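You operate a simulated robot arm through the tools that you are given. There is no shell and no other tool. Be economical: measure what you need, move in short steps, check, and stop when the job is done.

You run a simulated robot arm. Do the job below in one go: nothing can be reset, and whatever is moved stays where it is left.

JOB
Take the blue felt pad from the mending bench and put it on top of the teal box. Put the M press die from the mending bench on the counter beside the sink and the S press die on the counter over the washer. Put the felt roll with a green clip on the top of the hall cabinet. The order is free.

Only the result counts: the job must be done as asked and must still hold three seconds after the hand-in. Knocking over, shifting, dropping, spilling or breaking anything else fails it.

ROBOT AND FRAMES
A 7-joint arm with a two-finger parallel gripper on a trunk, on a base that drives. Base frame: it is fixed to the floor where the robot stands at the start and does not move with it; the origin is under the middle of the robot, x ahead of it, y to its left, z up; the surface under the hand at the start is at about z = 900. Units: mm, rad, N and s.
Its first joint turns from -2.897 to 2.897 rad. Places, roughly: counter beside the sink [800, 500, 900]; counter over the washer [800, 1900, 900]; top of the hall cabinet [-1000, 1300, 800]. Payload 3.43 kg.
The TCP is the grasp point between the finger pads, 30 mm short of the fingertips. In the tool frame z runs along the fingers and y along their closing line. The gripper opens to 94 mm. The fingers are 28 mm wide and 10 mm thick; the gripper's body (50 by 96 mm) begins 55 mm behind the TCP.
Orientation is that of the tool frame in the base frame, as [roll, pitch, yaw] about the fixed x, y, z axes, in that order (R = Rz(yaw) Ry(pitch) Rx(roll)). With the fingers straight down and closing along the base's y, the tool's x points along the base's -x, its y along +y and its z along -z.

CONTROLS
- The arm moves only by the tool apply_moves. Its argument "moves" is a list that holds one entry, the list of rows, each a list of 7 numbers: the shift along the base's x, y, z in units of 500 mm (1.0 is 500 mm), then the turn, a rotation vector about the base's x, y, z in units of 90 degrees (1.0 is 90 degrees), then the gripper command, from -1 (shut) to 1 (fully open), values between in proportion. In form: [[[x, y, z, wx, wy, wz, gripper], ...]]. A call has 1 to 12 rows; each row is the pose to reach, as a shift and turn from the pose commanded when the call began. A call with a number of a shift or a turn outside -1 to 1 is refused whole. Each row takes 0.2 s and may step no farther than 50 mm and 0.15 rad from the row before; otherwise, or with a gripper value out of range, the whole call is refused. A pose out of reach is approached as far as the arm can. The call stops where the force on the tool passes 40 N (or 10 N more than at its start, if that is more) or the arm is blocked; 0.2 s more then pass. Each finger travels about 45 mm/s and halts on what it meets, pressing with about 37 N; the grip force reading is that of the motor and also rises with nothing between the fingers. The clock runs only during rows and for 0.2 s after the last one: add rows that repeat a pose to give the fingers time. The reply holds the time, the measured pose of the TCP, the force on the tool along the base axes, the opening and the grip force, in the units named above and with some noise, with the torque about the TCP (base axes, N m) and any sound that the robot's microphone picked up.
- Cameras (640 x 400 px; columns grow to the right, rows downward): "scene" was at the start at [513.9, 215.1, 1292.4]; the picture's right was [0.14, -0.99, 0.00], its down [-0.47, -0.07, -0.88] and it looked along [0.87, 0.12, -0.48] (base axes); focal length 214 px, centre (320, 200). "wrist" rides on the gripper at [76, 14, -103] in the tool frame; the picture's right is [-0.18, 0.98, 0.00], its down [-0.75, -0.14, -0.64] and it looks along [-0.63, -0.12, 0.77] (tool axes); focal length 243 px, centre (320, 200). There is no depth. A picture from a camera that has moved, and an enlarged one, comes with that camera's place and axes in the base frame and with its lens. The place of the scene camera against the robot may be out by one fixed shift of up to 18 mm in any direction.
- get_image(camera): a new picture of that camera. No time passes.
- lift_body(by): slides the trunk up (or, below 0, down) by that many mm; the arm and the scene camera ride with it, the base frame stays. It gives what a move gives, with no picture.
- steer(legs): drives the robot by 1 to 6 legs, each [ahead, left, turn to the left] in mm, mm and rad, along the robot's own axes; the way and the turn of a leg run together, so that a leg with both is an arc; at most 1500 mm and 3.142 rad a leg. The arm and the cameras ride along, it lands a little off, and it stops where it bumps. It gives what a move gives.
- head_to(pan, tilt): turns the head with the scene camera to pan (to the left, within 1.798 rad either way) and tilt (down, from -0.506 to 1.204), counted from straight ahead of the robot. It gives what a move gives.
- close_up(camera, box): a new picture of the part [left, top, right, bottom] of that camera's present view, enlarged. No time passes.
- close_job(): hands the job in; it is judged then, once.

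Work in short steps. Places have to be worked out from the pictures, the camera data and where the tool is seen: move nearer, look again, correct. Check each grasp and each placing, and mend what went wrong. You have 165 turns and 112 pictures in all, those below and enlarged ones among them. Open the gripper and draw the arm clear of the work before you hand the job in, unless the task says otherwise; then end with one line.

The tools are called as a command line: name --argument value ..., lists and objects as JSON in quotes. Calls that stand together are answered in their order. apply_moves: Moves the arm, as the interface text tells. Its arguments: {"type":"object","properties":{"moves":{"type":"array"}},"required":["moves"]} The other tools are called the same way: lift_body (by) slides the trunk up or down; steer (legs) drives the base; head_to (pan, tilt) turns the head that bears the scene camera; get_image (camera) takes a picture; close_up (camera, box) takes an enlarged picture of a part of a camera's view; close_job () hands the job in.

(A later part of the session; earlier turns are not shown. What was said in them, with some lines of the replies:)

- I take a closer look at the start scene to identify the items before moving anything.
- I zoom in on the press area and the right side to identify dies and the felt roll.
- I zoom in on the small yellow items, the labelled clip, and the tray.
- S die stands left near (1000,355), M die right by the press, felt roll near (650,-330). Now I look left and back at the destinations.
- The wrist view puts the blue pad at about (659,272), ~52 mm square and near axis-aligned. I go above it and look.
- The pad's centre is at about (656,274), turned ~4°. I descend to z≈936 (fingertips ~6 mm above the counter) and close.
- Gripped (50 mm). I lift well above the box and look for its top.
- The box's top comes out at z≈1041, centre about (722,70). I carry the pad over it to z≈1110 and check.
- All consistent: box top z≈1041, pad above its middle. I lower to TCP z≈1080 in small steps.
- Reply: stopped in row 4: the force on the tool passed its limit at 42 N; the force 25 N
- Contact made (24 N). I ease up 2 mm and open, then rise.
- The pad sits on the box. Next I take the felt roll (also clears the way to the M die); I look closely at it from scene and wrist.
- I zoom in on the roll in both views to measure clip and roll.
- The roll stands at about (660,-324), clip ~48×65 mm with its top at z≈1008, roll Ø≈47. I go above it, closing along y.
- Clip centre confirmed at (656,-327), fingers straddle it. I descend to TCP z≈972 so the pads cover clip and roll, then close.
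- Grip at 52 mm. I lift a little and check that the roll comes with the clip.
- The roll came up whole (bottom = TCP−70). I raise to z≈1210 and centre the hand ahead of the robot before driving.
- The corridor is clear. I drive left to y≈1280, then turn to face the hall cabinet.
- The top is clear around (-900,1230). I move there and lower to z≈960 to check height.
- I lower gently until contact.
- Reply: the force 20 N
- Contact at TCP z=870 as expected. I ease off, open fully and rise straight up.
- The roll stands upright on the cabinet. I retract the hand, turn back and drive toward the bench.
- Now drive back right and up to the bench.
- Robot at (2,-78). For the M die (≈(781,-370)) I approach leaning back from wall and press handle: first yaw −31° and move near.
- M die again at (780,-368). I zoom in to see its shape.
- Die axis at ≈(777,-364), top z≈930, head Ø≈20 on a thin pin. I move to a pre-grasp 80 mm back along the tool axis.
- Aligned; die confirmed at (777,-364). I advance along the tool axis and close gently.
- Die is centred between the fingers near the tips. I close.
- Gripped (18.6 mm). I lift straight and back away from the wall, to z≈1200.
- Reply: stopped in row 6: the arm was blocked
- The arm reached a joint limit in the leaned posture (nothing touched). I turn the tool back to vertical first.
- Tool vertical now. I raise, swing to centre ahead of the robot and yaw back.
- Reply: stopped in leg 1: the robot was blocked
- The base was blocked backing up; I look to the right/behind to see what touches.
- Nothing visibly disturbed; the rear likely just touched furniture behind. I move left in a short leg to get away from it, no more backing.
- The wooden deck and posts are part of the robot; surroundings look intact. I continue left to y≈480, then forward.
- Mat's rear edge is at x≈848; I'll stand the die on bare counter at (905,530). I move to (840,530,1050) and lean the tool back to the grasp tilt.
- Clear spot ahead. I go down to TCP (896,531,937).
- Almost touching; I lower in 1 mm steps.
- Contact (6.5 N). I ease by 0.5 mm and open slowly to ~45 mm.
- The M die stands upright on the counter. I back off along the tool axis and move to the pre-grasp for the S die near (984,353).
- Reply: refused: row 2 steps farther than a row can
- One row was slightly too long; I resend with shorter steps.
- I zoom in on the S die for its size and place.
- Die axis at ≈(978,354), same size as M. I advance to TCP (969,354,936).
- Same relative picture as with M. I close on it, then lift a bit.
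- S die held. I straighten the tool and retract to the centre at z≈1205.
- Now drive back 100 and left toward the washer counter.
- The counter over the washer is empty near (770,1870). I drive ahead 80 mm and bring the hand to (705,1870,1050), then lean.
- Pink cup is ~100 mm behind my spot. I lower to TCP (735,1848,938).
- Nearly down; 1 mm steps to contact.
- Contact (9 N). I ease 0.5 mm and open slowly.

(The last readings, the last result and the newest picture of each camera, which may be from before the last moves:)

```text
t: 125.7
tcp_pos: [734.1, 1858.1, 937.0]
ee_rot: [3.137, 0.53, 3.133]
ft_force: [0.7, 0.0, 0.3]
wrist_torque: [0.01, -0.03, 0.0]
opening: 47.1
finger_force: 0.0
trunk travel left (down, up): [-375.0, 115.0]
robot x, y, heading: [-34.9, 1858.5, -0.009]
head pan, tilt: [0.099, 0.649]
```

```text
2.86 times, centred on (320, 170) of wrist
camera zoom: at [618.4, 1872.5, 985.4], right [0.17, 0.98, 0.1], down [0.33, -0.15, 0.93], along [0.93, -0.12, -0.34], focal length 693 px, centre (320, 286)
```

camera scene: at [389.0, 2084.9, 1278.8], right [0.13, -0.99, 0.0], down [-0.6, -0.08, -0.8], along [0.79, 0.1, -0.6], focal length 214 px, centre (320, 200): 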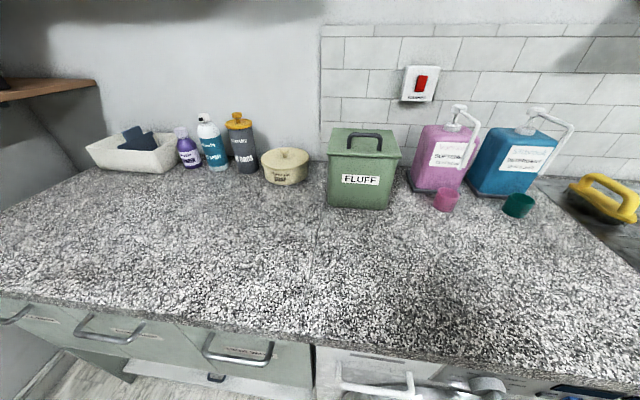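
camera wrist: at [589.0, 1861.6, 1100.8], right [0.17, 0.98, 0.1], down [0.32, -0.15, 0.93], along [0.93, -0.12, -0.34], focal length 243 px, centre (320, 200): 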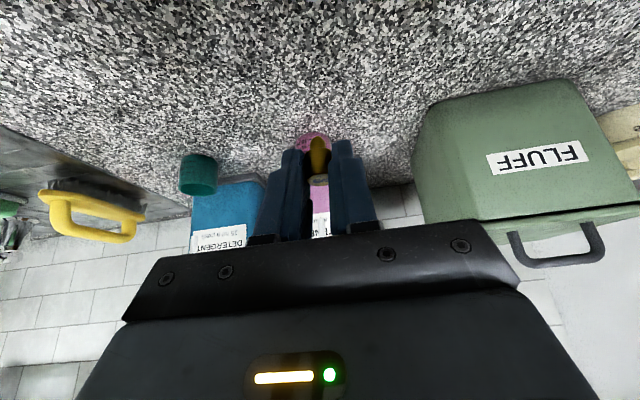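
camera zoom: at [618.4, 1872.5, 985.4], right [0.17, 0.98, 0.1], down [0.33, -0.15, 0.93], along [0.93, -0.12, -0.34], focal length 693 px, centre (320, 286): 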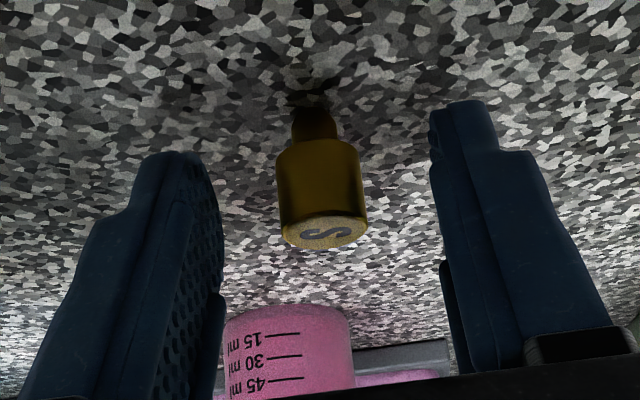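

It stands upright. I back off along the tool axis, straighten, and look.

apply_moves --moves '[[[-0.045, 0, 0.078, 0, 0, 0, 0], [-0.09, 0, 0.156, 0, 0, 0, 0], [-0.1, 0, 0.23, 0, 0.085, 0, 0.3], [-0.1, 0, 0.31, 0, 0.17, 0, 0.6], [-0.12, 0, 0.39, 0, 0.255, 0, 1], [-0.15, 0, 0.46, 0, 0.3355, 0, 1], [-0.18, 0, 0.54, 0, 0.3355, 0, 1]]]'

get_image --camera "scene"

head_to --pan -1.0 --tilt 0.45

get_image --camera "scene"

head_to --pan 1.79 --tilt 0.5

get_image --camera "scene"

```text
t: 127.3
tcp_pos: [645.9, 1858.0, 1206.9]
ee_rot: [3.14, 0.0, 3.135]
ft_force: [0.1, 0.2, -0.9]
wrist_torque: [0.02, 0.0, 0.03]
opening: 94.1
finger_force: 0.1
trunk travel left (down, up): [-375.0, 115.0]
robot x, y, heading: [-36.0, 1859.3, -0.002]
head pan, tilt: [0.099, 0.649]
```

```text
42 pictures are left
camera scene: at [478.1, 2070.0, 1278.7], right [0.1, -1.0, 0.0], down [-0.6, -0.06, -0.8], along [0.79, 0.08, -0.6], focal length 214 px, centre (320, 200)
```

scene: 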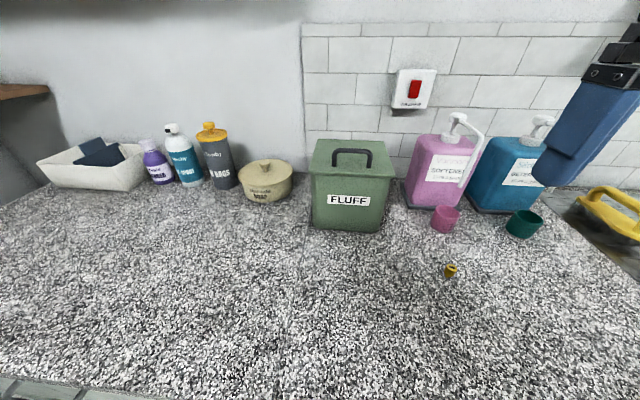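

```text
t: 128.6
tcp_pos: [646.1, 1857.2, 1207.5]
ee_rot: [3.141, 0.001, 3.134]
ft_force: [1.3, 0.3, -0.4]
wrist_torque: [0.0, -0.02, 0.02]
opening: 94.0
finger_force: 0.1
trunk travel left (down, up): [-375.0, 115.0]
robot x, y, heading: [-30.6, 1861.6, -0.002]
head pan, tilt: [-1.0, 0.45]
```

```text
41 pictures are left
camera scene: at [441.2, 1983.9, 1296.7], right [-0.84, -0.54, 0.0], down [-0.23, 0.37, -0.9], along [0.49, -0.76, -0.44], focal length 214 px, centre (320, 200)
```

scene: 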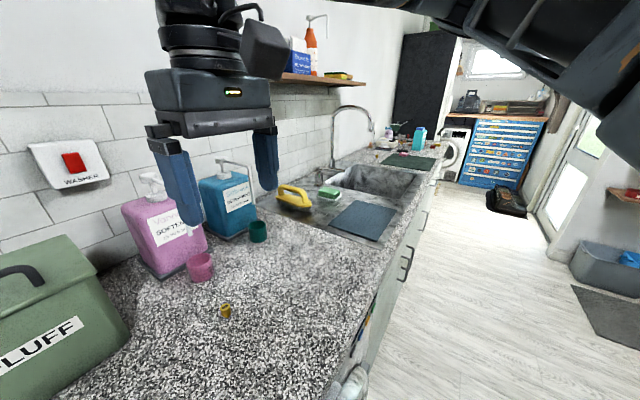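

```text
t: 131.1
tcp_pos: [645.9, 1857.3, 1206.3]
ee_rot: [3.141, 0.002, 3.133]
ft_force: [-0.7, -0.7, 0.6]
wrist_torque: [0.04, -0.04, -0.01]
opening: 94.2
finger_force: 0.0
trunk travel left (down, up): [-375.0, 115.0]
robot x, y, heading: [-29.3, 1859.0, 0.002]
head pan, tilt: [1.791, 0.499]
```

```text
40 pictures are left
camera scene: at [371.9, 2150.2, 1292.2], right [0.98, 0.22, 0.0], down [0.1, -0.47, -0.88], along [-0.19, 0.86, -0.48], focal length 214 px, centre (320, 200)
```

scene: 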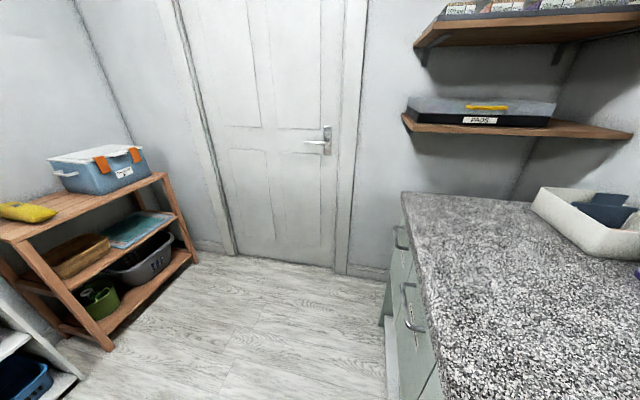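

S die stands. A final zoomed check of pad and M die from here.

head_to --pan -1.0 --tilt 0.45

close_up --camera "scene" --box '[350, 110, 450, 180]'

close_up --camera "scene" --box '[190, 270, 270, 330]'

```text
t: 133.5
tcp_pos: [645.4, 1856.9, 1205.8]
ee_rot: [3.141, 0.003, 3.135]
ft_force: [0.1, 0.2, -0.5]
wrist_torque: [0.0, -0.02, 0.01]
opening: 94.5
finger_force: 0.0
trunk travel left (down, up): [-375.0, 115.0]
robot x, y, heading: [-34.8, 1862.0, 0.001]
head pan, tilt: [-1.0, 0.45]
```

```text
5.71 times, centred on (400, 145) of scene
camera zoom: at [441.2, 1983.9, 1296.7], right [-0.84, -0.54, 0.0], down [-0.23, 0.37, -0.9], along [0.49, -0.76, -0.44], focal length 1226 px, centre (-137, 514)
```

zoom: 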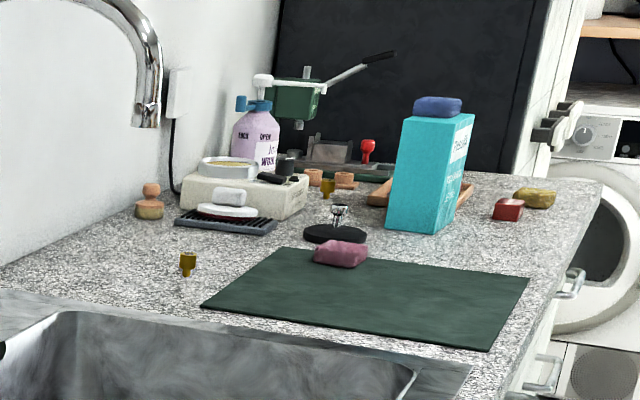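

```text
6.67 times, centred on (230, 300) of scene
camera zoom: at [441.2, 1983.9, 1296.7], right [-0.84, -0.54, 0.0], down [-0.23, 0.37, -0.9], along [0.49, -0.76, -0.44], focal length 1430 px, centre (920, -467)
```

zoom: 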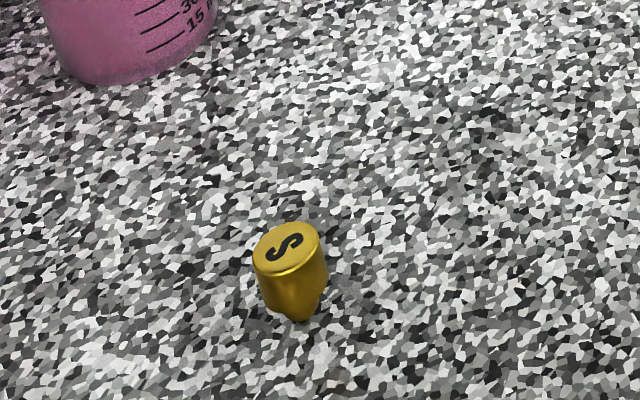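

Everything is in place: pad on the teal box, M beside the sink, S over the washer, roll on the cabinet; the hand is open and clear. I hand in.

close_job

```text
The job is handed in.
```

The job is handed in: the blue felt pad is on the teal box, the M die stands beside the sink, the S die stands over the washer, and the green-clip felt roll stands on the hall cabinet. While driving I backed into something unseen behind the robot once; pictures afterwards showed nothing disturbed.
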